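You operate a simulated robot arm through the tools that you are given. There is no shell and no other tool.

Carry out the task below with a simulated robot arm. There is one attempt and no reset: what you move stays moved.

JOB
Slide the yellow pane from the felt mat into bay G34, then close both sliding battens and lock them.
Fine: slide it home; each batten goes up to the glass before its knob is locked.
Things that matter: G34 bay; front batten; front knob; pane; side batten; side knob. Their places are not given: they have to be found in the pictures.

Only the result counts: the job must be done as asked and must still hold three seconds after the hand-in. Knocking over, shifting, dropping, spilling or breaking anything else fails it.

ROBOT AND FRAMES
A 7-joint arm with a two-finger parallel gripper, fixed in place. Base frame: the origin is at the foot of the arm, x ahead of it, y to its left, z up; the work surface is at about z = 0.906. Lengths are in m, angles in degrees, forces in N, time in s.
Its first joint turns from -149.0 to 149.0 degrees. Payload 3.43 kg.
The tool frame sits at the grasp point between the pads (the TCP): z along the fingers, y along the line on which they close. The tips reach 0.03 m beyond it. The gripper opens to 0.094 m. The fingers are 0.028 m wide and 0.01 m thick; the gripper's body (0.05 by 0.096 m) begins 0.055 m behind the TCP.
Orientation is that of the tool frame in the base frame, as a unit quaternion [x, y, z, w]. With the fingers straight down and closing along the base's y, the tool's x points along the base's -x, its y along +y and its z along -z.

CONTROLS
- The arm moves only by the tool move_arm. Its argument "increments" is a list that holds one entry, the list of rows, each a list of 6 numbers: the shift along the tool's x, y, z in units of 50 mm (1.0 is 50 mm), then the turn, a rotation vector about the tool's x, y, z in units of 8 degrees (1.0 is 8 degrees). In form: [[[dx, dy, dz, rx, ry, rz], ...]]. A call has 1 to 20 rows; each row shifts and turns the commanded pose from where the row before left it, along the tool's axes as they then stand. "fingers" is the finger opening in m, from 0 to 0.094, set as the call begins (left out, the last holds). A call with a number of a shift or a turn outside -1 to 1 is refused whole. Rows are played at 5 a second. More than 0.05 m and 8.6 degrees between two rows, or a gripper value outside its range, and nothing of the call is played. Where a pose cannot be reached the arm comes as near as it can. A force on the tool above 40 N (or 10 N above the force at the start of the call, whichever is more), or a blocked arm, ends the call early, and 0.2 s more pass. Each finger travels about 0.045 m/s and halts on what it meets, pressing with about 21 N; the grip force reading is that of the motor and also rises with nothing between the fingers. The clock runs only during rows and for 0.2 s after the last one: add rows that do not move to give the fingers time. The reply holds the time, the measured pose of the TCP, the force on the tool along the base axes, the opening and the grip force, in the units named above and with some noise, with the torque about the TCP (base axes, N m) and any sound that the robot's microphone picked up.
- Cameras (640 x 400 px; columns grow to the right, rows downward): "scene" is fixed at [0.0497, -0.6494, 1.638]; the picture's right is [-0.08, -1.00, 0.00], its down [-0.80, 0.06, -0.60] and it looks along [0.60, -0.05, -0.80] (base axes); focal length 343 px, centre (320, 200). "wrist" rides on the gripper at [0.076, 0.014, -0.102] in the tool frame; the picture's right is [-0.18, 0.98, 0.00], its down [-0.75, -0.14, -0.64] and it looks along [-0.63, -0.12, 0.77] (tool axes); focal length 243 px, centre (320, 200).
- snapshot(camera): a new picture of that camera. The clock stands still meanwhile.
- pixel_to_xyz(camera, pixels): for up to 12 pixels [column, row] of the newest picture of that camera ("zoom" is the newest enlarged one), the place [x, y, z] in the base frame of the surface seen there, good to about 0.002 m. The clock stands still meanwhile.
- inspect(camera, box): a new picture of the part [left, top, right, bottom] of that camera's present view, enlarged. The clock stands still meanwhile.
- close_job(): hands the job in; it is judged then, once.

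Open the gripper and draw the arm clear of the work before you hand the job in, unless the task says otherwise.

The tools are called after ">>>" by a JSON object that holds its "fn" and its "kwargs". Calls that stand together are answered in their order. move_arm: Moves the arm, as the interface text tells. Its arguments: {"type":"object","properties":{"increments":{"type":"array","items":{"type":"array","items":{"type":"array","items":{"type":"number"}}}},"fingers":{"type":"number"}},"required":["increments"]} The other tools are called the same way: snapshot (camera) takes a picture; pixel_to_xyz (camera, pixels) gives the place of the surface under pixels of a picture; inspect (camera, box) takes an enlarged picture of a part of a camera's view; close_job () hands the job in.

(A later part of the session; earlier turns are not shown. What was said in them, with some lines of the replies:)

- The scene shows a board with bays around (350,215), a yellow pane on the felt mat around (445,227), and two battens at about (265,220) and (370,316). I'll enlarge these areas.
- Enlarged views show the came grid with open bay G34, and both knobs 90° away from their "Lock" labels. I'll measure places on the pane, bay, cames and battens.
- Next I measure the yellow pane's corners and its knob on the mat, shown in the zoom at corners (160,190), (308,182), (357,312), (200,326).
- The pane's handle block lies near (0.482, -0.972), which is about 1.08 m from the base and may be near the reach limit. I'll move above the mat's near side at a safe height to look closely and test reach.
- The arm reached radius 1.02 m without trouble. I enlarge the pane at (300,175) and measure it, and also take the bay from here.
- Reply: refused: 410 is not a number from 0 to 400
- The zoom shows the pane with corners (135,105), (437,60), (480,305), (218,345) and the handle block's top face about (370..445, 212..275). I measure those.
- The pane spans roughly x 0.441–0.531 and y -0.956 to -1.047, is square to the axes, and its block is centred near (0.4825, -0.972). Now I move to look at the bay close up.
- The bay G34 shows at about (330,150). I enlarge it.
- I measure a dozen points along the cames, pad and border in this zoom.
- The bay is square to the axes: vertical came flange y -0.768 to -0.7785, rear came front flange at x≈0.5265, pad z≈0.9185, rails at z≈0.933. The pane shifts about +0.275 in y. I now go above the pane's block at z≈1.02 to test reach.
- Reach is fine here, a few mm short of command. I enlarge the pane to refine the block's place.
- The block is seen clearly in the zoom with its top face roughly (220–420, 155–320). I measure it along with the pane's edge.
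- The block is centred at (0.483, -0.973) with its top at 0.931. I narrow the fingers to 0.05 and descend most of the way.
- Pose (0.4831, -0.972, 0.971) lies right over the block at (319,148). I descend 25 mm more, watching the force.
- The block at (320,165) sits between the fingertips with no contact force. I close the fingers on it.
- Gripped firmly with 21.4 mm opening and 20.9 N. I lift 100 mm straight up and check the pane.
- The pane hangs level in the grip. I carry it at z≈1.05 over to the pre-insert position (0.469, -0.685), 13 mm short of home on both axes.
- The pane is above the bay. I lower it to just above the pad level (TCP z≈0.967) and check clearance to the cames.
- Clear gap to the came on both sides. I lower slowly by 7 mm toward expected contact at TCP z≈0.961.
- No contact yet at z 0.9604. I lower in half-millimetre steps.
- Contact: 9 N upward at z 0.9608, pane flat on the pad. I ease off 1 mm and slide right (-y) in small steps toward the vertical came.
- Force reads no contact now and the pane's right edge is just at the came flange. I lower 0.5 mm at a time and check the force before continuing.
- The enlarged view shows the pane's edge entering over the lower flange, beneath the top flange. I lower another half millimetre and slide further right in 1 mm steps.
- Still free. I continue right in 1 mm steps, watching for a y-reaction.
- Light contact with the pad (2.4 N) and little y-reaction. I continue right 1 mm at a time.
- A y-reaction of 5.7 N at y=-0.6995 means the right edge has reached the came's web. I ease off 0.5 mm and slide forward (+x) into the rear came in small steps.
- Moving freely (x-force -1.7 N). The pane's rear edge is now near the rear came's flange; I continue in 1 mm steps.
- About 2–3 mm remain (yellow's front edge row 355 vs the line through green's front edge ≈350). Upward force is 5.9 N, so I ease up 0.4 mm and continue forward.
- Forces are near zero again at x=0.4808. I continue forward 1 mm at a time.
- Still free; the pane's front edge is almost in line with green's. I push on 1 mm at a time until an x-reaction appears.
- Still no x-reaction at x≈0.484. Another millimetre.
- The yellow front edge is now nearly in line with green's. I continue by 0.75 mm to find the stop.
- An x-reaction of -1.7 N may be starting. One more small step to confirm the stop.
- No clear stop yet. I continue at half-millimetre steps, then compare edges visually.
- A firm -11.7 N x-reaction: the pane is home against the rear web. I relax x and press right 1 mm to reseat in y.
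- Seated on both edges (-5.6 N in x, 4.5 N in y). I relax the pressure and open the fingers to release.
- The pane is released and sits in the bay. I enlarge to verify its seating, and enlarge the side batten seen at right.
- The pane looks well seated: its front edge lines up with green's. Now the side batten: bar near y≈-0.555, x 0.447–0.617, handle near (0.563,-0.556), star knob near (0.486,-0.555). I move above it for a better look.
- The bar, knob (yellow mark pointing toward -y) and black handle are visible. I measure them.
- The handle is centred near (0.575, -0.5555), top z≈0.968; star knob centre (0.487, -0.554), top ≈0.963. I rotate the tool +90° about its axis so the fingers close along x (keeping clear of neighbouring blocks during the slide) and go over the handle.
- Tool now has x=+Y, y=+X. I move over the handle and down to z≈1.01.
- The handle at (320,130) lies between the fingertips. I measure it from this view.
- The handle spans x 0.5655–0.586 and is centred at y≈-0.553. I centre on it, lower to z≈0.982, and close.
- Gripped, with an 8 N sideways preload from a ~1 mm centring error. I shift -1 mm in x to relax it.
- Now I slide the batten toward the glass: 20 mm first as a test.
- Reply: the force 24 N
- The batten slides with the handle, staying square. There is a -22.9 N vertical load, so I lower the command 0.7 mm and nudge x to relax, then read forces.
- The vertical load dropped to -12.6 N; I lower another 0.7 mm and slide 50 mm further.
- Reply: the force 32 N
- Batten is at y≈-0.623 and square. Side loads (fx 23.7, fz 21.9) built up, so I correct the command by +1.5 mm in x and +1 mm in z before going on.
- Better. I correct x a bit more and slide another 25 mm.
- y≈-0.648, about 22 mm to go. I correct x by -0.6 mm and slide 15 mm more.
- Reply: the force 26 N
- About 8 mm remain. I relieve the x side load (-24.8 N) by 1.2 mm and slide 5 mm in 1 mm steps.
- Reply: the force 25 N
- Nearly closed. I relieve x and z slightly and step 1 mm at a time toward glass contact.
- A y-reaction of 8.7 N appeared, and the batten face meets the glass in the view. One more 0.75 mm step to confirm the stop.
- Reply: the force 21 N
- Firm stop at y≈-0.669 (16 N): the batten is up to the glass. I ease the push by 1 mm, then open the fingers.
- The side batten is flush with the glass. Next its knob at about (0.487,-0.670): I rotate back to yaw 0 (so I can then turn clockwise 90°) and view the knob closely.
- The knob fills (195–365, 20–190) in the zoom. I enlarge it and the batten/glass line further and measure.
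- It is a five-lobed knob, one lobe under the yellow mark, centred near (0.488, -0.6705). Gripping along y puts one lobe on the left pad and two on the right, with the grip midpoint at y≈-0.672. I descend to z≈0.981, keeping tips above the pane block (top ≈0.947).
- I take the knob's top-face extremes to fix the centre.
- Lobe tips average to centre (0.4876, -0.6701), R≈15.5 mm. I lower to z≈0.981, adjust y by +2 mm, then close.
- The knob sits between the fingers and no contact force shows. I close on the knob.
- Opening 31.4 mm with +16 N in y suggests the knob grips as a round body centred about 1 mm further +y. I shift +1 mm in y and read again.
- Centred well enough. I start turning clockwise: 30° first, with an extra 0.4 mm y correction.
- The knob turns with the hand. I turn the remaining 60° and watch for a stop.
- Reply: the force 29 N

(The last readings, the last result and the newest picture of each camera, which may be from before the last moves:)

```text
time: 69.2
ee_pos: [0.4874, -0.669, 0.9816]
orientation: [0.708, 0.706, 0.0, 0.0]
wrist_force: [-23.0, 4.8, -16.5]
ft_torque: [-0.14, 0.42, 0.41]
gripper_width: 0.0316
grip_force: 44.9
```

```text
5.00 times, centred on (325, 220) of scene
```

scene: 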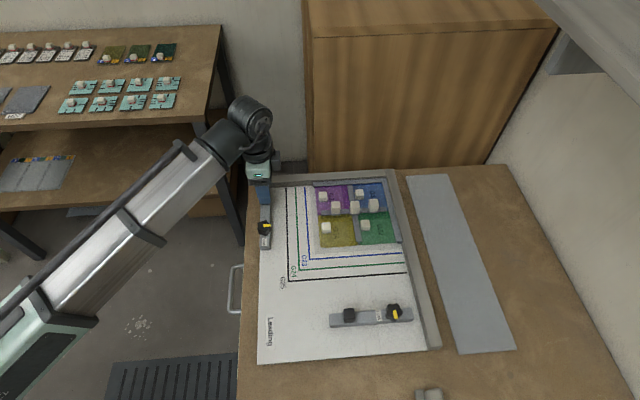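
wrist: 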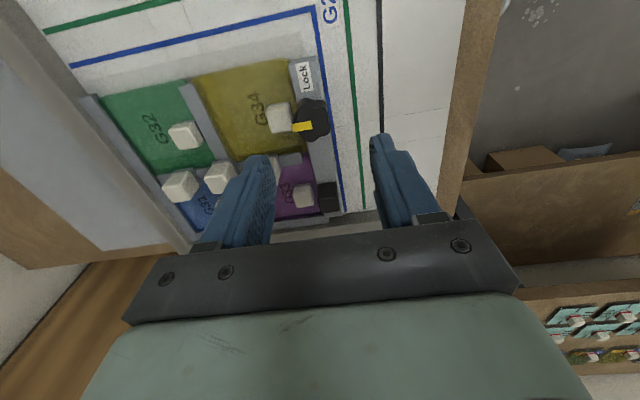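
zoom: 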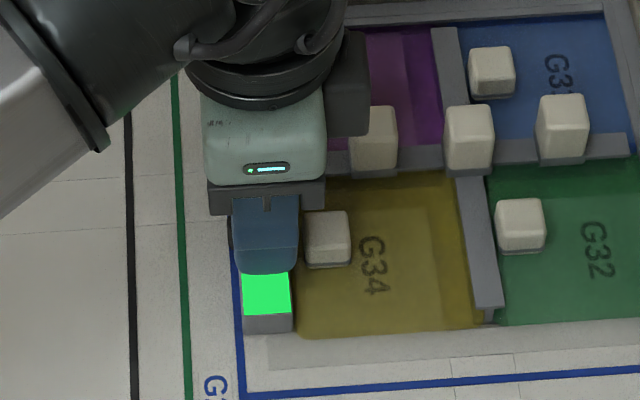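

The Lock label has turned green: the side batten is locked. I open the fingers and rise.

>>> {"fn": "move_arm", "kwargs": {"increments": [[[0, -0.015, 0, 0, 0, 0], [0, 0, 0, 0, 0, 0], [0, 0, 0, 0, 0, 0], [0, 0, 0, 0, 0, 0]]], "fingers": 0.055}}

>>> {"fn": "move_arm", "kwargs": {"increments": [[[0, 0, -0.3, 0, 0, 0], [0, 0, -0.6, 0, 0, 0], [0, 0, -0.8, 0, 0, 0], [0, 0, -0.4, 0, 0, 0], [0, 0, 0, 0, 0, 0], [0, 0, 0, 0, 0, 0]]]}}

>>> {"fn": "snapshot", "kwargs": {"camera": "scene"}}

>>> {"fn": "inspect", "kwargs": {"camera": "scene", "box": [270, 180, 400, 260]}}

>>> {"fn": "inspect", "kwargs": {"camera": "scene", "box": [310, 280, 430, 350]}}

>>> {"fn": "pixel_to_xyz", "kwargs": {"camera": "zoom", "pixels": [[110, 170], [205, 140], [205, 170], [220, 200], [105, 195], [440, 115], [450, 165], [540, 160], [530, 185], [290, 195], [440, 150], [360, 175]]}}

```text
time: 70.2
ee_pos: [0.4861, -0.6686, 0.9818]
orientation: [0.707, 0.708, 0.0, 0.0]
wrist_force: [-0.3, 0.0, -0.9]
ft_torque: [-0.01, 0.02, 0.02]
gripper_width: 0.055
grip_force: 0.1
```

```text
time: 71.6
ee_pos: [0.488, -0.6699, 1.0898]
orientation: [0.707, 0.707, 0.0, 0.0]
wrist_force: [-0.3, 0.3, -0.7]
ft_torque: [0.0, 0.01, 0.02]
gripper_width: 0.055
grip_force: 0.2
```

```text
taken
```

scene: 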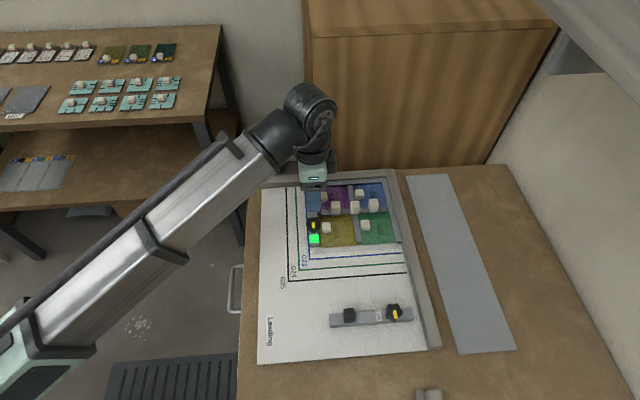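

```text
4.92 times, centred on (335, 220) of scene
```

zoom: 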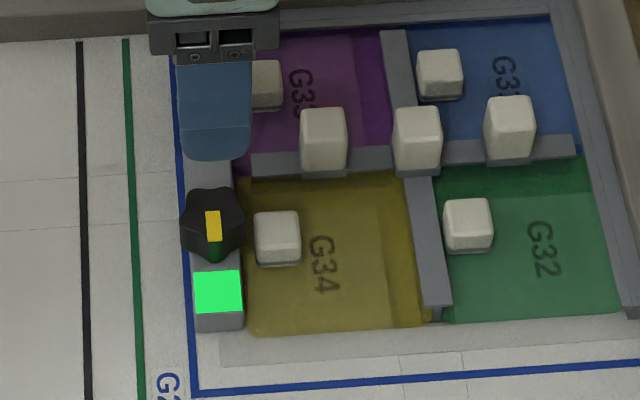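

```text
5.33 times, centred on (370, 315) of scene
```

zoom: 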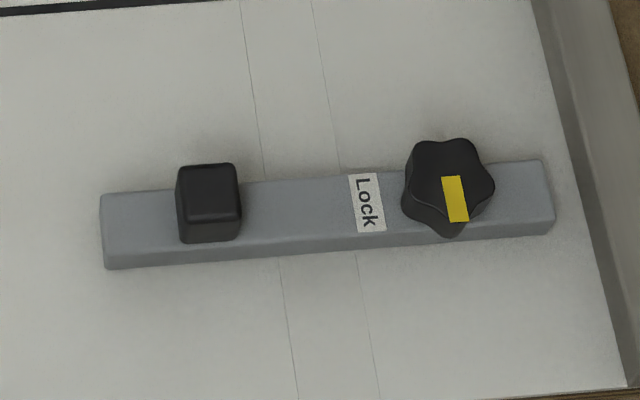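

```text
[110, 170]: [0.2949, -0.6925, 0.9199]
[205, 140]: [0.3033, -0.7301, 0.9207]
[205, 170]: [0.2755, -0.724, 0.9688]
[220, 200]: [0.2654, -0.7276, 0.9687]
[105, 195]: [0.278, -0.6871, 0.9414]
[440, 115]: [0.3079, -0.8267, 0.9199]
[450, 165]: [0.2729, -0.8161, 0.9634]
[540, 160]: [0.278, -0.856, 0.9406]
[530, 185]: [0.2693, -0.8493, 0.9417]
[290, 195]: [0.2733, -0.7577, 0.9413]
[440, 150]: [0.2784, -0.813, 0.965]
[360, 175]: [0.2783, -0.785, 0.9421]
```

The side knob now points to its green label. The front batten's bar runs y -0.687 to -0.858 near x≈0.272, handle ≈(0.27,-0.727), knob ≈(0.271,-0.815). I rotate back to yaw 0, then fly over to it.

>>> {"fn": "move_arm", "kwargs": {"increments": [[[0, 0, 0, 0, 0, -0.9375], [0, 0, 0, 0, 0, -0.9375], [0, 0, 0, 0, 0, -0.9375], [0, 0, 0, 0, 0, -0.9375], [0, 0, 0, 0, 0, -0.9375], [0, 0, 0, 0, 0, -0.9375], [0, 0, 0, 0, 0, -0.9375], [0, 0, 0, 0, 0, -0.9375], [0, 0, 0, 0, 0, -0.9375], [0, 0, 0, 0, 0, -0.9375], [0, 0, 0, 0, 0, -0.9375], [0, 0, 0, 0, 0, -0.9375], [0, 0, 0, 0, 0, 0]]]}}

>>> {"fn": "move_arm", "kwargs": {"increments": [[[0.4, -0.2, 0, 0, 0, 0], [0.7, -0.3, 0.1, 0, 0, 0], [0.8, -0.3, 0.1, 0, 0, 0], [0.8, -0.3, 0.1, 0, 0, 0], [0.8, -0.3, 0.1, 0, 0, 0], [0.7, -0.3, 0.1, 0, 0, 0], [0.46, -0.2, 0.1, 0, 0, 0], [0, 0, 0, 0, 0, 0], [0, 0, 0, 0, 0, 0]]]}}

>>> {"fn": "snapshot", "kwargs": {"camera": "wrist"}}

>>> {"fn": "inspect", "kwargs": {"camera": "scene", "box": [290, 180, 400, 260]}}

```text
time: 74.4
ee_pos: [0.4862, -0.6692, 1.0866]
orientation: [0.0, 1.0, 0.0, 0.001]
wrist_force: [-0.3, 0.6, 0.2]
ft_torque: [-0.01, -0.03, 0.0]
gripper_width: 0.0549
grip_force: 0.0
```

```text
time: 76.4
ee_pos: [0.253, -0.7656, 1.0583]
orientation: [0.0, 1.0, 0.0, -0.001]
wrist_force: [0.6, 0.0, -0.3]
ft_torque: [0.0, 0.05, 0.01]
gripper_width: 0.055
grip_force: 0.0
```

```text
taken
```

wrist: 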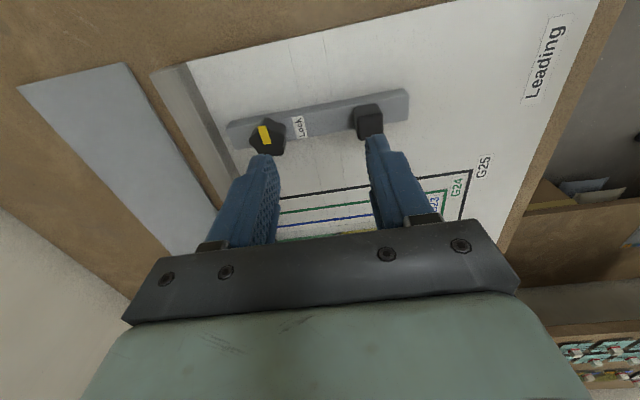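

```text
5.00 times, centred on (345, 220) of scene
```

zoom: 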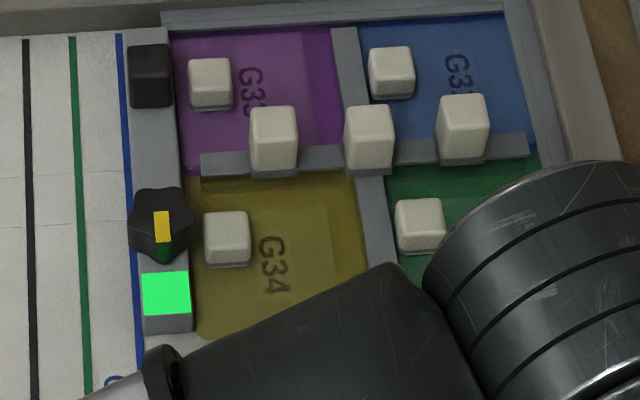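

Handle at (369,120) and knob at (267,137) in the wrist view. I enlarge and measure both.

>>> {"fn": "inspect", "kwargs": {"camera": "wrist", "box": [335, 80, 415, 150]}}

>>> {"fn": "pixel_to_xyz", "kwargs": {"camera": "zoom", "pixels": [[155, 300], [280, 300], [365, 300], [270, 380], [180, 380], [350, 370], [270, 340], [250, 220], [450, 150], [590, 100], [580, 240], [80, 300]]}}

>>> {"fn": "inspect", "kwargs": {"camera": "wrist", "box": [230, 100, 310, 170]}}

```text
5.71 times, centred on (375, 115) of wrist
```

zoom: 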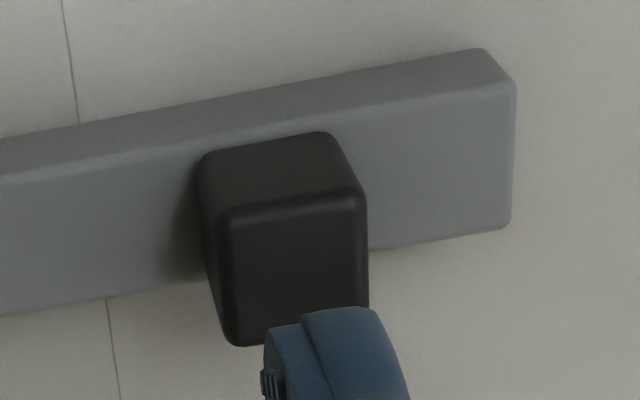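

```text
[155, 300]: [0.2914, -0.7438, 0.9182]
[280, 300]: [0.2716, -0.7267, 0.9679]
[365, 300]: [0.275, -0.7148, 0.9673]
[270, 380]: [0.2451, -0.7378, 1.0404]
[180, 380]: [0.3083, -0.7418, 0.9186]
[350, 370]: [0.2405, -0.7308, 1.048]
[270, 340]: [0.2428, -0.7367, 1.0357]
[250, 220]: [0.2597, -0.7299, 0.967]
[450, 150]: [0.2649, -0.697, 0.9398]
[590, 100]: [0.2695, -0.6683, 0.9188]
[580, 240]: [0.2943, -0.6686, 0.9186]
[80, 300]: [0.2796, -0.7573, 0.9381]
```

```text
5.71 times, centred on (270, 135) of wrist
```

zoom: 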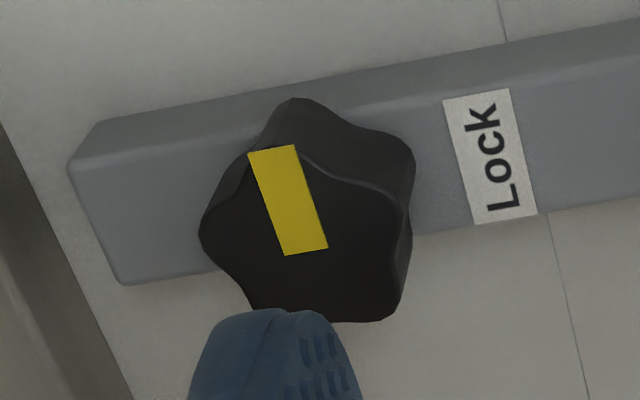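

I measure the handle's top-face corners and knob extremes more exactly.

>>> {"fn": "pixel_to_xyz", "kwargs": {"camera": "zoom", "pixels": [[275, 150], [205, 230], [330, 175], [400, 215], [390, 315], [265, 305], [300, 220], [75, 170], [125, 280], [300, 260], [460, 100], [530, 210]]}}

>>> {"fn": "inspect", "kwargs": {"camera": "wrist", "box": [335, 80, 415, 150]}}

>>> {"fn": "pixel_to_xyz", "kwargs": {"camera": "zoom", "pixels": [[235, 220], [350, 200], [362, 250], [232, 280], [240, 338], [300, 205], [280, 260], [500, 95], [505, 220], [440, 235], [140, 290], [140, 160]]}}

```text
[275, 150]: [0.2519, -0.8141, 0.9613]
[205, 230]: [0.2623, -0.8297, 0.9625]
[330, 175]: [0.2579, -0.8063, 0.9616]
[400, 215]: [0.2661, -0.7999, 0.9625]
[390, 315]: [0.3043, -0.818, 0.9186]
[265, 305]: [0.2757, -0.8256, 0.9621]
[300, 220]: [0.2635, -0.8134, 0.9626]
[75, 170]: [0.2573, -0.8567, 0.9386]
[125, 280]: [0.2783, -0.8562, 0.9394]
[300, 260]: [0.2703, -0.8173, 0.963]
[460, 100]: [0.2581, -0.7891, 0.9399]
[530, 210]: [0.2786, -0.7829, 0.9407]
```

```text
5.71 times, centred on (375, 115) of wrist
```

zoom: 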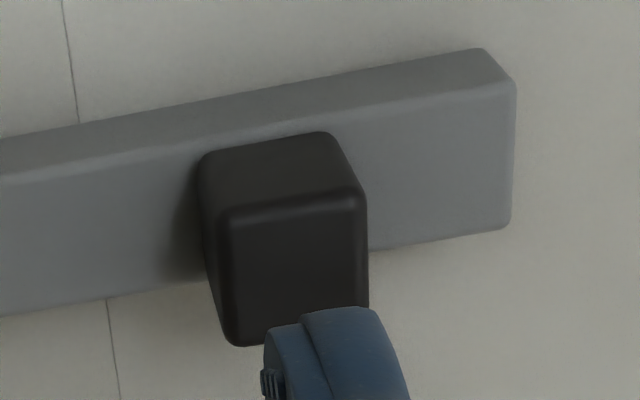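

```text
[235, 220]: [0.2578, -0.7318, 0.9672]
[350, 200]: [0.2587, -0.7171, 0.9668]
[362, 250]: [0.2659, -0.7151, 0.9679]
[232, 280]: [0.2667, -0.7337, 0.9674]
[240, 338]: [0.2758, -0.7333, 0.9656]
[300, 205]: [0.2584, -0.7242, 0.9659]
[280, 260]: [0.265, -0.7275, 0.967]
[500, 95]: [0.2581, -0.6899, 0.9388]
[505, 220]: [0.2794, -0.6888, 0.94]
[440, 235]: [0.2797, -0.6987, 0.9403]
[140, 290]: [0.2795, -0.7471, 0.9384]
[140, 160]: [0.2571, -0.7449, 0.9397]
```

Handle centre ≈(0.268,-0.7245), knob centre ≈(0.2675,-0.8145). I move over the handle and lower to z≈1.005.

>>> {"fn": "move_arm", "kwargs": {"increments": [[[-0.1, 0.28, 0, 0, 0, 0], [-0.1, 0.28, 0, 0, 0, 0], [-0.1, 0.26, 0.3, 0, 0, 0], [0, 0, 0.4, 0, 0, 0], [0, 0, 0.35, 0, 0, 0], [0, 0, 0, 0, 0, 0], [0, 0, 0, 0, 0, 0]]], "fingers": 0.05}}

>>> {"fn": "inspect", "kwargs": {"camera": "wrist", "box": [220, 60, 420, 220]}}

```text
time: 78.0
ee_pos: [0.2682, -0.7237, 1.0055]
orientation: [-0.001, 1.0, 0.0, 0.0]
wrist_force: [0.9, 0.0, 0.1]
ft_torque: [-0.02, -0.01, -0.02]
gripper_width: 0.0501
grip_force: 0.0
```

```text
2.50 times, centred on (320, 140) of wrist
```

zoom: 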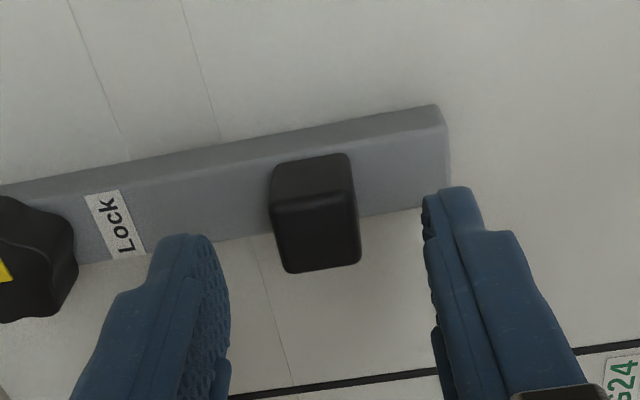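

The handle is between the fingers. I lower to z≈0.981 and close on it.

>>> {"fn": "move_arm", "kwargs": {"increments": [[[0, -0.01, 0.2, 0, 0, 0], [0, 0, 0.2, 0, 0, 0], [0, 0, 0.08, 0, 0, 0], [0, 0, 0, 0, 0, 0], [0, 0, 0, 0, 0, 0]]]}}

>>> {"fn": "move_arm", "kwargs": {"increments": [[[0, 0, 0, 0, 0, 0], [0, 0, 0, 0, 0, 0], [0, 0, 0, 0, 0, 0], [0, 0, 0, 0, 0, 0], [0, 0, 0, 0, 0, 0]]], "fingers": 0.01}}

>>> {"fn": "inspect", "kwargs": {"camera": "wrist", "box": [220, 60, 420, 220]}}

```text
time: 79.2
ee_pos: [0.2692, -0.725, 0.9798]
orientation: [0.0, 1.0, 0.001, -0.001]
wrist_force: [0.1, -0.3, -0.1]
ft_torque: [-0.01, -0.01, 0.0]
gripper_width: 0.05
grip_force: 0.0
```

```text
time: 80.4
ee_pos: [0.2679, -0.725, 0.9805]
orientation: [0.002, 1.0, -0.001, 0.0]
wrist_force: [0.2, -7.6, 0.8]
ft_torque: [-0.03, 0.07, 0.15]
gripper_width: 0.022
grip_force: 44.4
```

```text
2.50 times, centred on (320, 140) of wrist
```

zoom: 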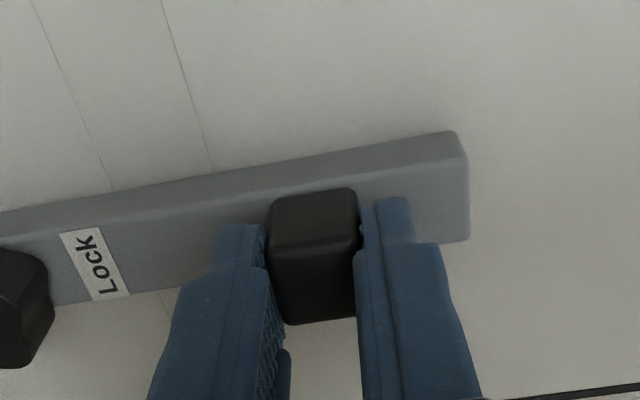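

Gripped (22 mm). I relieve y by 0.7 mm and slide the front batten +x by 30 mm to test.

>>> {"fn": "move_arm", "kwargs": {"increments": [[[0, -0.014, 0, 0, 0, 0], [-0.1, 0, 0, 0, 0, 0], [-0.1, 0, 0, 0, 0, 0], [-0.1, 0, 0, 0, 0, 0], [-0.1, 0, 0, 0, 0, 0], [-0.1, 0, 0, 0, 0, 0], [-0.1, 0, 0, 0, 0, 0], [0, 0, 0, 0, 0, 0]]]}}

>>> {"fn": "inspect", "kwargs": {"camera": "wrist", "box": [220, 60, 420, 220]}}

```text
time: 82.2
ee_pos: [0.3, -0.7255, 0.9796]
orientation: [0.0, 1.0, -0.001, 0.0]
wrist_force: [0.7, -11.9, 2.2]
ft_torque: [-0.39, 0.32, 0.01]
gripper_width: 0.0217
grip_force: 44.9
```

```text
2.50 times, centred on (320, 140) of wrist
```

zoom: 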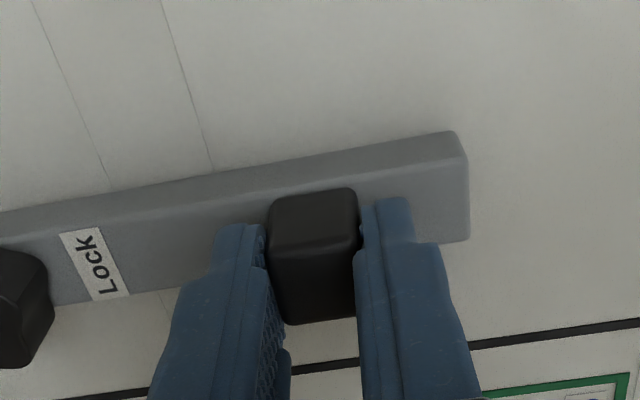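

The batten follows. I relieve y by 0.8 mm and slide another 50 mm.

>>> {"fn": "move_arm", "kwargs": {"increments": [[[0, -0.016, 0, 0, 0, 0], [-0.1, 0, 0, 0, 0, 0], [-0.1, 0, 0, 0, 0, 0], [-0.1, 0, 0, 0, 0, 0], [-0.1, 0, 0, 0, 0, 0], [-0.1, 0, 0, 0, 0, 0], [-0.1, 0, 0, 0, 0, 0], [-0.1, 0, 0, 0, 0, 0], [-0.1, 0, 0, 0, 0, 0], [-0.1, 0, 0, 0, 0, 0], [-0.1, 0, 0, 0, 0, 0], [0, 0, 0, 0, 0, 0]]]}}

>>> {"fn": "snapshot", "kwargs": {"camera": "scene"}}

```text
time: 84.8
ee_pos: [0.3521, -0.7239, 0.9801]
orientation: [0.0, 1.0, 0.0, 0.0]
wrist_force: [0.8, 11.3, 5.0]
ft_torque: [0.47, 0.6, 0.01]
gripper_width: 0.0219
grip_force: 45.2
```

```text
taken
```

scene: 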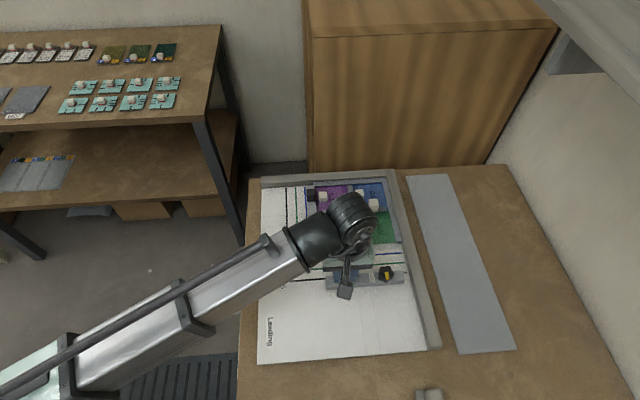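

Batten at x≈0.352 and sliding well. I continue 50 mm with a small y correction.

>>> {"fn": "move_arm", "kwargs": {"increments": [[[0, 0.014, -0.004, 0, 0, 0], [-0.1, 0, 0, 0, 0, 0], [-0.1, 0, 0, 0, 0, 0], [-0.1, 0, 0, 0, 0, 0], [-0.1, 0, 0, 0, 0, 0], [-0.1, 0, 0, 0, 0, 0], [-0.1, 0, 0, 0, 0, 0], [-0.1, 0, 0, 0, 0, 0], [-0.1, 0, 0, 0, 0, 0], [-0.1, 0, 0, 0, 0, 0], [-0.1, 0, 0, 0, 0, 0], [0, 0, 0, 0, 0, 0]]]}}

>>> {"fn": "inspect", "kwargs": {"camera": "wrist", "box": [160, 60, 480, 240]}}

```text
time: 87.4
ee_pos: [0.4003, -0.7253, 0.9799]
orientation: [0.0, 1.0, 0.0, 0.0]
wrist_force: [1.7, 15.3, -20.5]
ft_torque: [0.32, -0.34, 0.01]
gripper_width: 0.0218
grip_force: 45.3
```

```text
2.00 times, centred on (320, 150) of wrist
```

zoom: 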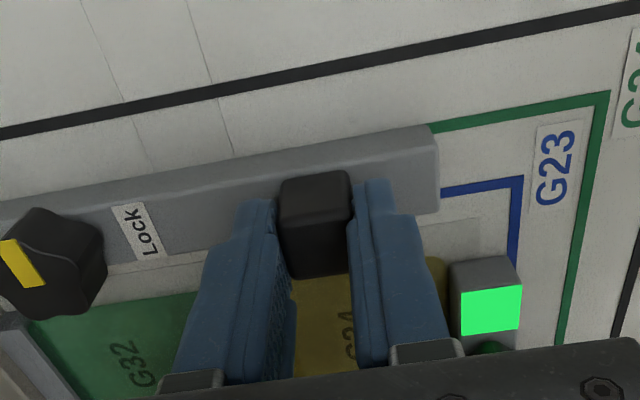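

About 32 mm remain. I relieve y and z loads and slide 22 mm.

>>> {"fn": "move_arm", "kwargs": {"increments": [[[0, 0.02, 0.024, 0, 0, 0], [-0.08, 0, 0, 0, 0, 0], [-0.08, 0, 0, 0, 0, 0], [-0.08, 0, 0, 0, 0, 0], [-0.08, 0, 0, 0, 0, 0], [-0.08, 0, 0, 0, 0, 0], [-0.04, 0, 0, 0, 0, 0], [0, 0, 0, 0, 0, 0]]]}}

>>> {"fn": "inspect", "kwargs": {"camera": "wrist", "box": [160, 60, 480, 240]}}

```text
time: 89.2
ee_pos: [0.4222, -0.7246, 0.9809]
orientation: [0.001, 1.0, -0.001, 0.001]
wrist_force: [-0.7, -6.6, 16.4]
ft_torque: [-0.1, 0.81, 0.11]
gripper_width: 0.022
grip_force: 44.5
```

```text
2.00 times, centred on (320, 150) of wrist
```

zoom: 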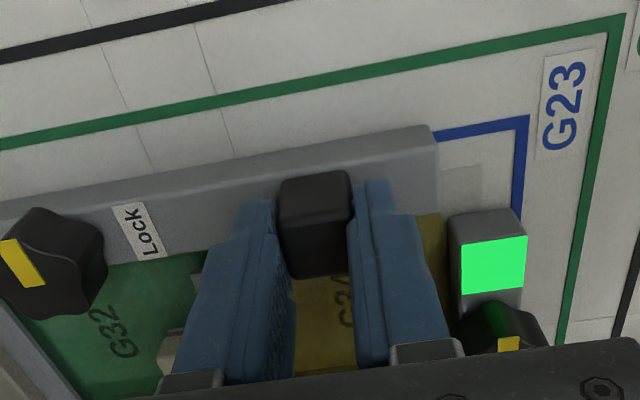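

Nearly there (about 10 mm). I relieve z slightly and slide 6 mm more in 2 mm steps.

>>> {"fn": "move_arm", "kwargs": {"increments": [[[0, -0.006, -0.014, 0, 0, 0], [-0.04, 0, 0, 0, 0, 0], [-0.04, 0, 0, 0, 0, 0], [-0.04, 0, 0, 0, 0, 0], [0, 0, 0, 0, 0, 0]]]}}

>>> {"fn": "inspect", "kwargs": {"camera": "wrist", "box": [160, 60, 480, 240]}}

>>> {"fn": "inspect", "kwargs": {"camera": "scene", "box": [300, 200, 420, 280]}}

```text
time: 90.4
ee_pos: [0.4269, -0.7249, 0.9809]
orientation: [0.001, 1.0, -0.002, 0.001]
wrist_force: [-1.5, -15.9, 11.2]
ft_torque: [-0.2, 0.11, 0.09]
gripper_width: 0.022
grip_force: 44.7
```

```text
2.00 times, centred on (320, 150) of wrist
```

zoom: 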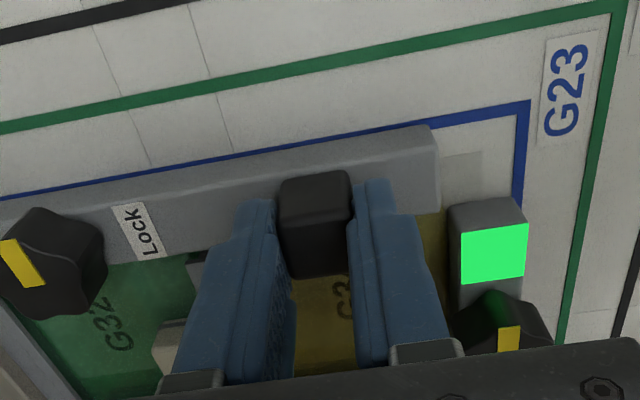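

```text
5.00 times, centred on (360, 240) of scene
```

zoom: 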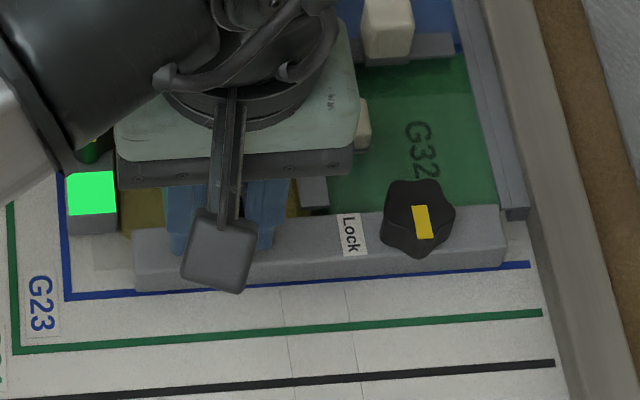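

Almost closed. I relieve y and step 1 mm at a time.

>>> {"fn": "move_arm", "kwargs": {"increments": [[[0, -0.02, -0.01, 0, 0, 0], [-0.02, 0, 0, 0, 0, 0], [-0.02, 0, 0, 0, 0, 0], [0, 0, 0, 0, 0, 0]]]}}

>>> {"fn": "move_arm", "kwargs": {"increments": [[[-0.02, 0, 0, 0, 0, 0], [-0.02, 0, 0, 0, 0, 0], [0, 0, 0, 0, 0, 0]]]}}

```text
time: 91.4
ee_pos: [0.4293, -0.7253, 0.9812]
orientation: [0.0, 1.0, 0.0, 0.0]
wrist_force: [-0.8, -8.4, 11.9]
ft_torque: [0.0, -0.03, 0.04]
gripper_width: 0.0218
grip_force: 45.5
```

```text
time: 92.2
ee_pos: [0.4314, -0.724, 0.9795]
orientation: [0.001, 1.0, 0.0, 0.0]
wrist_force: [-4.7, -2.9, 6.2]
ft_torque: [-0.17, -0.72, 0.21]
gripper_width: 0.0218
grip_force: 45.0
```

A -4.7 N x-reaction begins at x≈0.431. I step 1 mm more to confirm contact.

>>> {"fn": "move_arm", "kwargs": {"increments": [[[-0.02, 0, 0, 0, 0, 0], [0, 0, 0, 0, 0, 0]]]}}

>>> {"fn": "inspect", "kwargs": {"camera": "wrist", "box": [160, 60, 480, 240]}}

>>> {"fn": "inspect", "kwargs": {"camera": "scene", "box": [300, 200, 420, 280]}}

```text
time: 92.8
ee_pos: [0.4315, -0.7254, 0.9796]
orientation: [0.001, 1.0, -0.001, -0.001]
wrist_force: [-15.8, -4.6, -2.4]
ft_torque: [-0.13, -0.95, 0.32]
gripper_width: 0.0218
grip_force: 45.1
```

```text
2.00 times, centred on (320, 150) of wrist
```

zoom: 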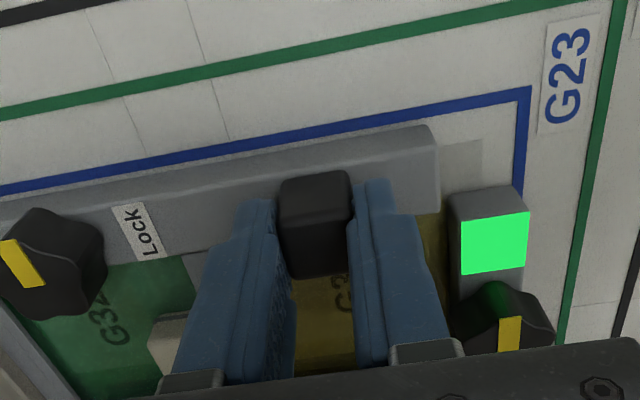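

```text
5.00 times, centred on (360, 240) of scene
```

zoom: 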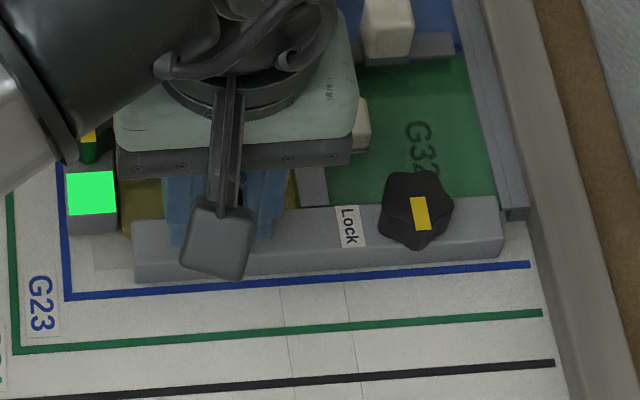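

Firm stop at x≈0.4315 (-15.8 N). I ease 0.9 mm, open, and rise to check the glass-batten line.

>>> {"fn": "move_arm", "kwargs": {"increments": [[[0.018, 0, 0, 0, 0, 0], [0, 0, 0, 0, 0, 0]]]}}

>>> {"fn": "move_arm", "kwargs": {"increments": [[[0, 0, 0, 0, 0, 0], [0, 0, 0, 0, 0, 0], [0, 0, 0, 0, 0, 0]]], "fingers": 0.045}}

>>> {"fn": "move_arm", "kwargs": {"increments": [[[0, 0, -0.3, 0, 0, 0], [0, 0, -0.6, 0, 0, 0], [0, -0.3, -0.5, 0, 0, 0], [0, -0.5, -0.2, 0, 0, 0], [0, -0.5, 0, 0, 0, 0], [0, -0.4, 0, 0, 0, 0], [0, 0, 0, 0, 0, 0], [0, 0, 0, 0, 0, 0]]]}}

>>> {"fn": "snapshot", "kwargs": {"camera": "wrist"}}

>>> {"fn": "inspect", "kwargs": {"camera": "scene", "box": [300, 200, 400, 270]}}

```text
time: 93.4
ee_pos: [0.4312, -0.7256, 0.9803]
orientation: [0.001, 1.0, 0.0, 0.0]
wrist_force: [-9.0, -5.2, -6.0]
ft_torque: [-0.16, 1.42, -0.02]
gripper_width: 0.0219
grip_force: 45.1
```

```text
time: 94.2
ee_pos: [0.4308, -0.7242, 0.9803]
orientation: [0.001, 1.0, 0.0, 0.001]
wrist_force: [-1.2, 0.6, -0.8]
ft_torque: [-0.04, -0.02, 0.0]
gripper_width: 0.0451
grip_force: 0.0
```

```text
time: 96.0
ee_pos: [0.4304, -0.8113, 1.0619]
orientation: [0.001, 1.0, 0.0, 0.0]
wrist_force: [1.0, 0.3, 0.5]
ft_torque: [-0.02, -0.03, 0.01]
gripper_width: 0.045
grip_force: 0.1
```

```text
taken
```

wrist: 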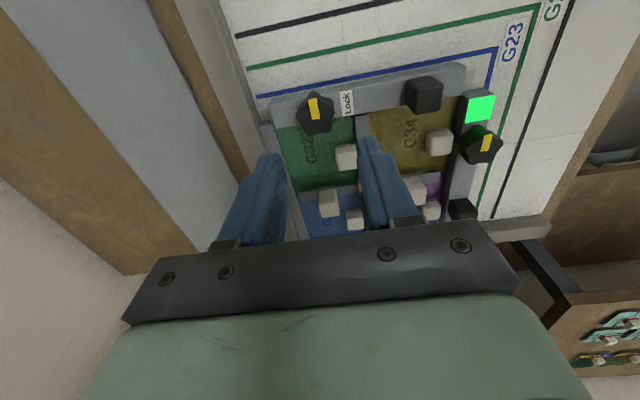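

```text
5.71 times, centred on (350, 235) of scene
```

zoom: 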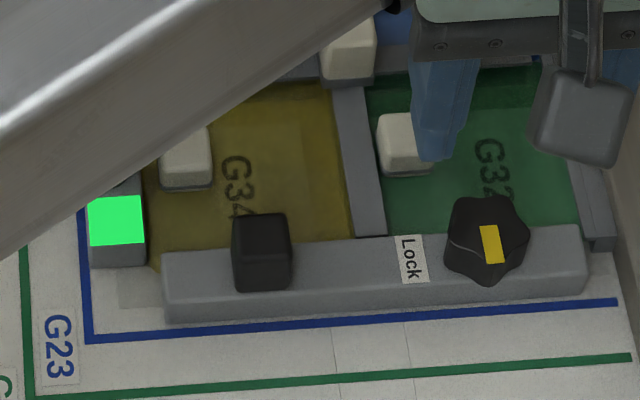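

The front batten is up; I enlarge the glass/batten lines in the wrist view, and the knob at (315,113).

>>> {"fn": "inspect", "kwargs": {"camera": "wrist", "box": [360, 55, 510, 165]}}

>>> {"fn": "inspect", "kwargs": {"camera": "wrist", "box": [280, 80, 350, 145]}}

>>> {"fn": "pixel_to_xyz", "kwargs": {"camera": "zoom", "pixels": [[300, 130], [185, 210], [360, 145], [455, 170], [470, 310], [320, 260], [400, 150], [220, 160], [230, 290], [340, 320], [440, 330], [250, 330]]}}

```text
3.64 times, centred on (435, 110) of wrist
```

zoom: 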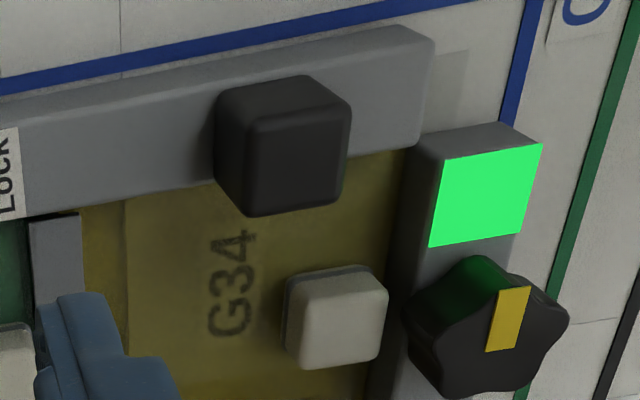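

```text
6.15 times, centred on (315, 112) of wrist
```

zoom: 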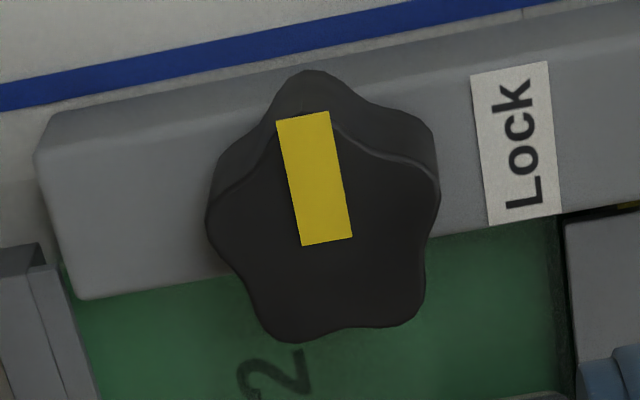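

```text
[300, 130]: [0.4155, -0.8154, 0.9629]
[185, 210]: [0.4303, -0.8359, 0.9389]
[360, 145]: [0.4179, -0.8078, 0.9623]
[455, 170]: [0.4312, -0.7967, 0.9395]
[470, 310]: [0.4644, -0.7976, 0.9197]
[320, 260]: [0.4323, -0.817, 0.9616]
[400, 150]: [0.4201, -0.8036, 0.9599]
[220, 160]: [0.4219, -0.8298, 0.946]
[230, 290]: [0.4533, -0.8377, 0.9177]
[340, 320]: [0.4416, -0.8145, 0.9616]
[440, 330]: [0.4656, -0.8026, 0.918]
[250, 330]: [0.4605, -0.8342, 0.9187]
```

Both battens look tight to the glass. I measure the front knob's five lobe tips.

>>> {"fn": "pixel_to_xyz", "kwargs": {"camera": "zoom", "pixels": [[302, 122], [215, 215], [430, 195], [280, 332], [415, 315], [330, 230]]}}

```text
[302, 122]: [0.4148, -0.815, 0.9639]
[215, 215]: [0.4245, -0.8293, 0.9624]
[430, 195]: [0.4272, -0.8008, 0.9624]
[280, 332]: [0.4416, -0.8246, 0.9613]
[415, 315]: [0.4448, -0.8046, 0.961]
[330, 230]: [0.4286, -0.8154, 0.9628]
```

Knob centre (0.4306,-0.8149). I lower over it to z≈0.981 with 50 mm opening.

>>> {"fn": "move_arm", "kwargs": {"increments": [[[0, -0.07, 0.3, 0, 0, 0], [0, 0, 0.4, 0, 0, 0], [0, 0, 0.4, 0, 0, 0], [0, 0, 0.3, 0, 0, 0], [0, 0, 0.2, 0, 0, 0], [0, 0, 0, 0, 0, 0], [0, 0, 0, 0, 0, 0]]], "fingers": 0.05}}

>>> {"fn": "inspect", "kwargs": {"camera": "wrist", "box": [220, 80, 420, 220]}}

```text
time: 97.6
ee_pos: [0.4309, -0.8147, 0.9801]
orientation: [0.001, 1.0, 0.0, -0.001]
wrist_force: [-0.7, 0.0, -0.4]
ft_torque: [-0.04, -0.02, -0.01]
gripper_width: 0.0501
grip_force: 0.1
```

```text
2.86 times, centred on (320, 150) of wrist
```

zoom: 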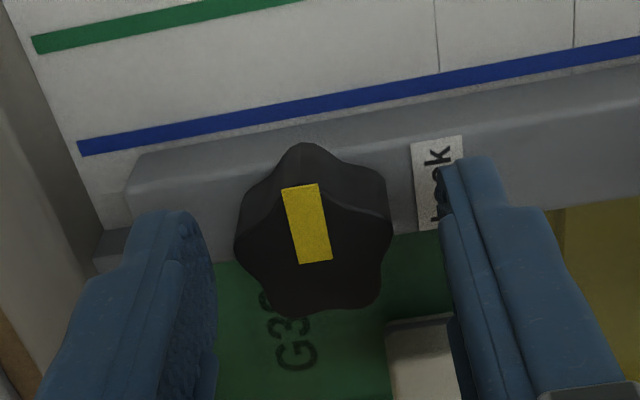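

The knob is centred between the fingers with no contact. I close on it.

>>> {"fn": "move_arm", "kwargs": {"increments": [[[0, 0, 0, 0, 0, 0], [0, 0, 0, 0, 0, 0], [0, 0, 0, 0, 0, 0], [0, 0, 0, 0, 0, 0], [0, 0, 0, 0, 0, 0]]], "fingers": 0.015}}

```text
time: 98.8
ee_pos: [0.4303, -0.8152, 0.9804]
orientation: [0.001, 1.0, -0.001, 0.0]
wrist_force: [1.0, -10.1, 1.2]
ft_torque: [-0.26, 0.07, -0.04]
gripper_width: 0.0321
grip_force: 45.2
```

Gripped at 32 mm. I shift -0.8 mm in y to relax and turn clockwise 45°.

>>> {"fn": "move_arm", "kwargs": {"increments": [[[0, -0.016, 0, 0, 0, 0], [0, 0, 0, 0, 0, 0.7], [0, 0, 0, 0, 0, 0.7], [0, 0, 0, 0, 0, 0.7], [0, 0, 0, 0, 0, 0.7], [0, 0, 0, 0, 0, 0.7], [0, 0, 0, 0, 0, 0.7], [0, 0, 0, 0, 0, 0.7], [0, 0, 0, 0, 0, 0.725], [0, 0, 0, 0, 0, 0]]]}}

>>> {"fn": "inspect", "kwargs": {"camera": "wrist", "box": [220, 80, 420, 220]}}

```text
time: 101.0
ee_pos: [0.429, -0.8141, 0.9797]
orientation: [0.384, 0.923, 0.0, -0.001]
wrist_force: [-16.7, -8.7, -17.8]
ft_torque: [0.03, 0.06, -0.05]
gripper_width: 0.0322
grip_force: 44.8
```

```text
2.86 times, centred on (320, 150) of wrist
```

zoom: 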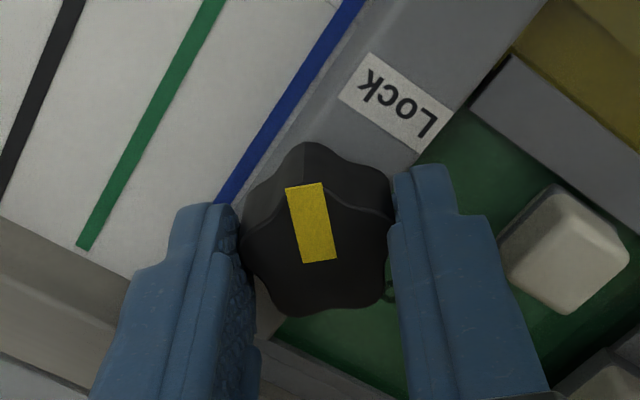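

Knob turned 45° with the hand. I relieve the side loads (−1.2,−0.6 mm, −1 mm z) and turn the remaining 45°.

>>> {"fn": "move_arm", "kwargs": {"increments": [[[0.008, -0.02, 0.016, 0, 0, 0], [0, 0, 0, 0, 0, 0.7], [0, 0, 0, 0, 0, 0.7], [0, 0, 0, 0, 0, 0.7], [0, 0, 0, 0, 0, 0.7], [0, 0, 0, 0, 0, 0.7], [0, 0, 0, 0, 0, 0.7], [0, 0, 0, 0, 0, 0.7], [0, 0, 0, 0, 0, 0.725], [0, 0, 0, 0, 0, 0]]]}}

>>> {"fn": "inspect", "kwargs": {"camera": "wrist", "box": [220, 80, 420, 220]}}

>>> {"fn": "inspect", "kwargs": {"camera": "scene", "box": [300, 200, 420, 280]}}

```text
time: 103.2
ee_pos: [0.4305, -0.8148, 0.981]
orientation: [0.707, 0.707, 0.0, 0.002]
wrist_force: [0.1, -6.5, 20.3]
ft_torque: [-0.41, -0.08, 0.31]
gripper_width: 0.0327
grip_force: 44.9
```

```text
2.86 times, centred on (320, 150) of wrist
```

zoom: 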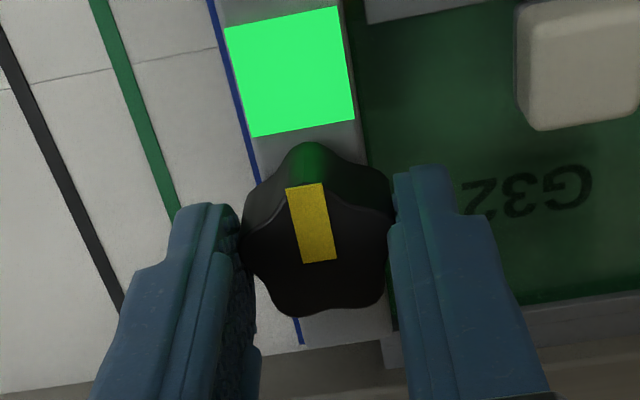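

```text
5.00 times, centred on (360, 240) of scene
```

zoom: 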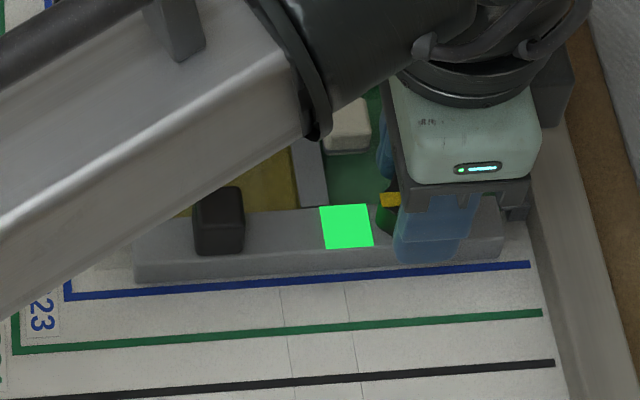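

The front label is green too: locked. I relieve z, open the fingers, rise and draw clear.

>>> {"fn": "move_arm", "kwargs": {"increments": [[[0, 0, -0.016, 0, 0, 0], [0, 0, 0, 0, 0, 0], [0, 0, 0, 0, 0, 0], [0, 0, 0, 0, 0, 0]]], "fingers": 0.05}}

>>> {"fn": "move_arm", "kwargs": {"increments": [[[0, 0, -0.3, 0, 0, 0], [0, 0, -0.6, 0, 0, 0], [0, 0, -0.8, 0, 0, 0], [0, -0.3, -0.8, 0, 0, 0], [0, -0.6, -0.5, 0, 0, 0], [0, -0.8, 0, 0, 0, 0], [0, -0.8, 0, 0, 0, 0], [0, -0.8, 0, 0, 0, 0], [0, -0.6, 0, 0, 0, 0], [0, 0, 0, 0, 0, 0], [0, 0, 0, 0, 0, 0]]]}}

>>> {"fn": "snapshot", "kwargs": {"camera": "scene"}}

>>> {"fn": "inspect", "kwargs": {"camera": "scene", "box": [290, 170, 420, 280]}}

```text
time: 104.2
ee_pos: [0.4299, -0.8143, 0.9808]
orientation: [0.708, 0.707, 0.0, -0.001]
wrist_force: [-0.2, 1.0, 0.1]
ft_torque: [0.0, 0.02, 0.02]
gripper_width: 0.05
grip_force: 0.0
```

```text
time: 106.6
ee_pos: [0.2322, -0.8101, 1.1265]
orientation: [0.708, 0.706, -0.001, 0.0]
wrist_force: [0.6, -0.4, 0.7]
ft_torque: [0.0, 0.0, -0.04]
gripper_width: 0.0498
grip_force: 0.0
```

```text
taken
```

scene: 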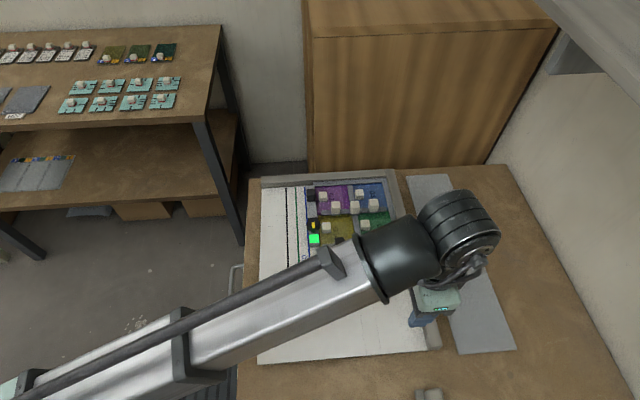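

```text
3.64 times, centred on (355, 225) of scene
```

zoom: 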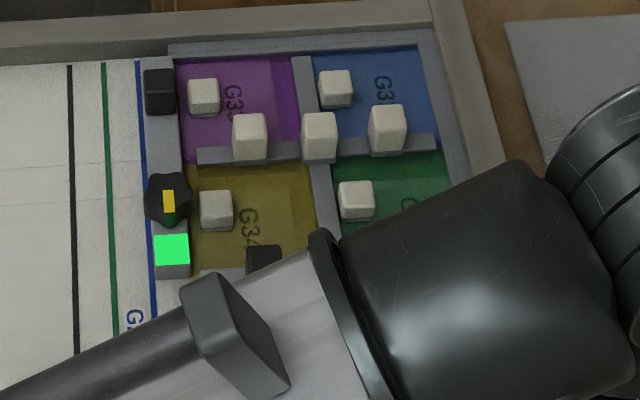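

The forearm blocks part of the view, so I move high back to the starting region to inspect the whole board.

>>> {"fn": "move_arm", "kwargs": {"increments": [[[0, 0, -0.7, 0, 0, 0], [0, 0.4, -0.6, 0, 0, 0], [0, 0.8, 0, 0, 0, 0], [0, 0.8, 0, 0, 0, 0], [0, 0.8, 0, 0, 0, 0], [0, 0.8, 0, 0, 0, 0], [0, 0.8, 0, 0, 0, 0], [0, 0.8, 0, 0, 0, 0], [0, 0.8, 0, 0, 0, 0], [0, 0.6, 0, 0, 0, 0], [0, 0, 0, 0, 0, 0], [0, 0, 0, 0, 0, 0]]], "fingers": 0.094}}

>>> {"fn": "snapshot", "kwargs": {"camera": "scene"}}

>>> {"fn": "inspect", "kwargs": {"camera": "scene", "box": [290, 175, 420, 280]}}

>>> {"fn": "inspect", "kwargs": {"camera": "scene", "box": [300, 205, 400, 270]}}

```text
time: 109.2
ee_pos: [0.5658, -0.8148, 1.1923]
orientation: [0.708, 0.706, 0.0, 0.0]
wrist_force: [-0.6, -0.1, -0.3]
ft_torque: [-0.01, 0.0, 0.01]
gripper_width: 0.0941
grip_force: 0.1
```

```text
taken
```

scene: 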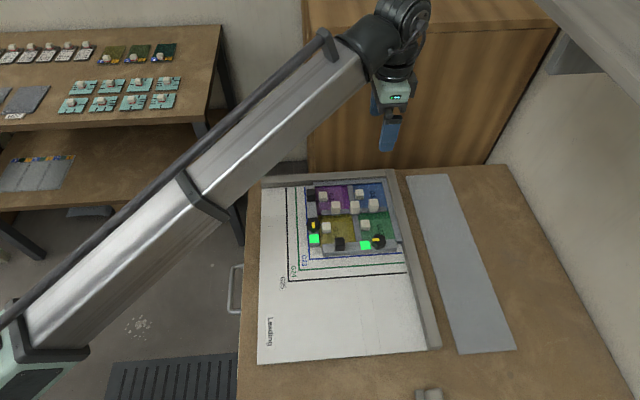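

```text
3.81 times, centred on (355, 228) of scene
```

zoom: 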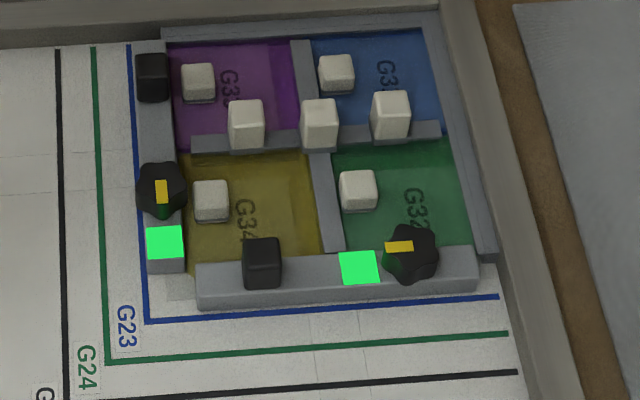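

```text
6.15 times, centred on (350, 238) of scene
```

zoom: 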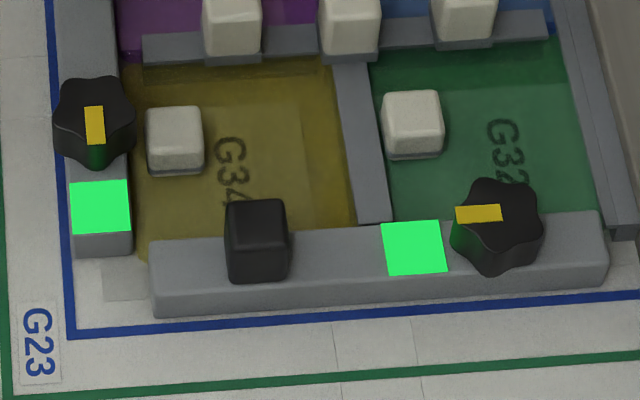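

Both labels are green, the knob marks point at them, the pane sits in G34 against both battens, and the other blocks look as they were. The gripper is open and clear at z≈1.19, so I hand in the job.

>>> {"fn": "close_job", "kwargs": {}}

```text
The job is handed in.
```

The yellow pane is in bay G34, pressed home against the rear and right cames. Both battens are slid up to the glass and locked.

- **Pane:** I felt a firm stop at both edges as it went home. In the last pictures its front edge lines up with the green pane's.
- **Battens:** each met a clear stop at the glass (about 16 N). I then turned its knob 90° clockwise until the Lock label went green.
- **Rest of the board:** the other panes and blocks look as they did at the start, and the gripper is open and clear of the work.

The job is handed in. The tool only confirmed receipt, so I have no verdict on the judging.
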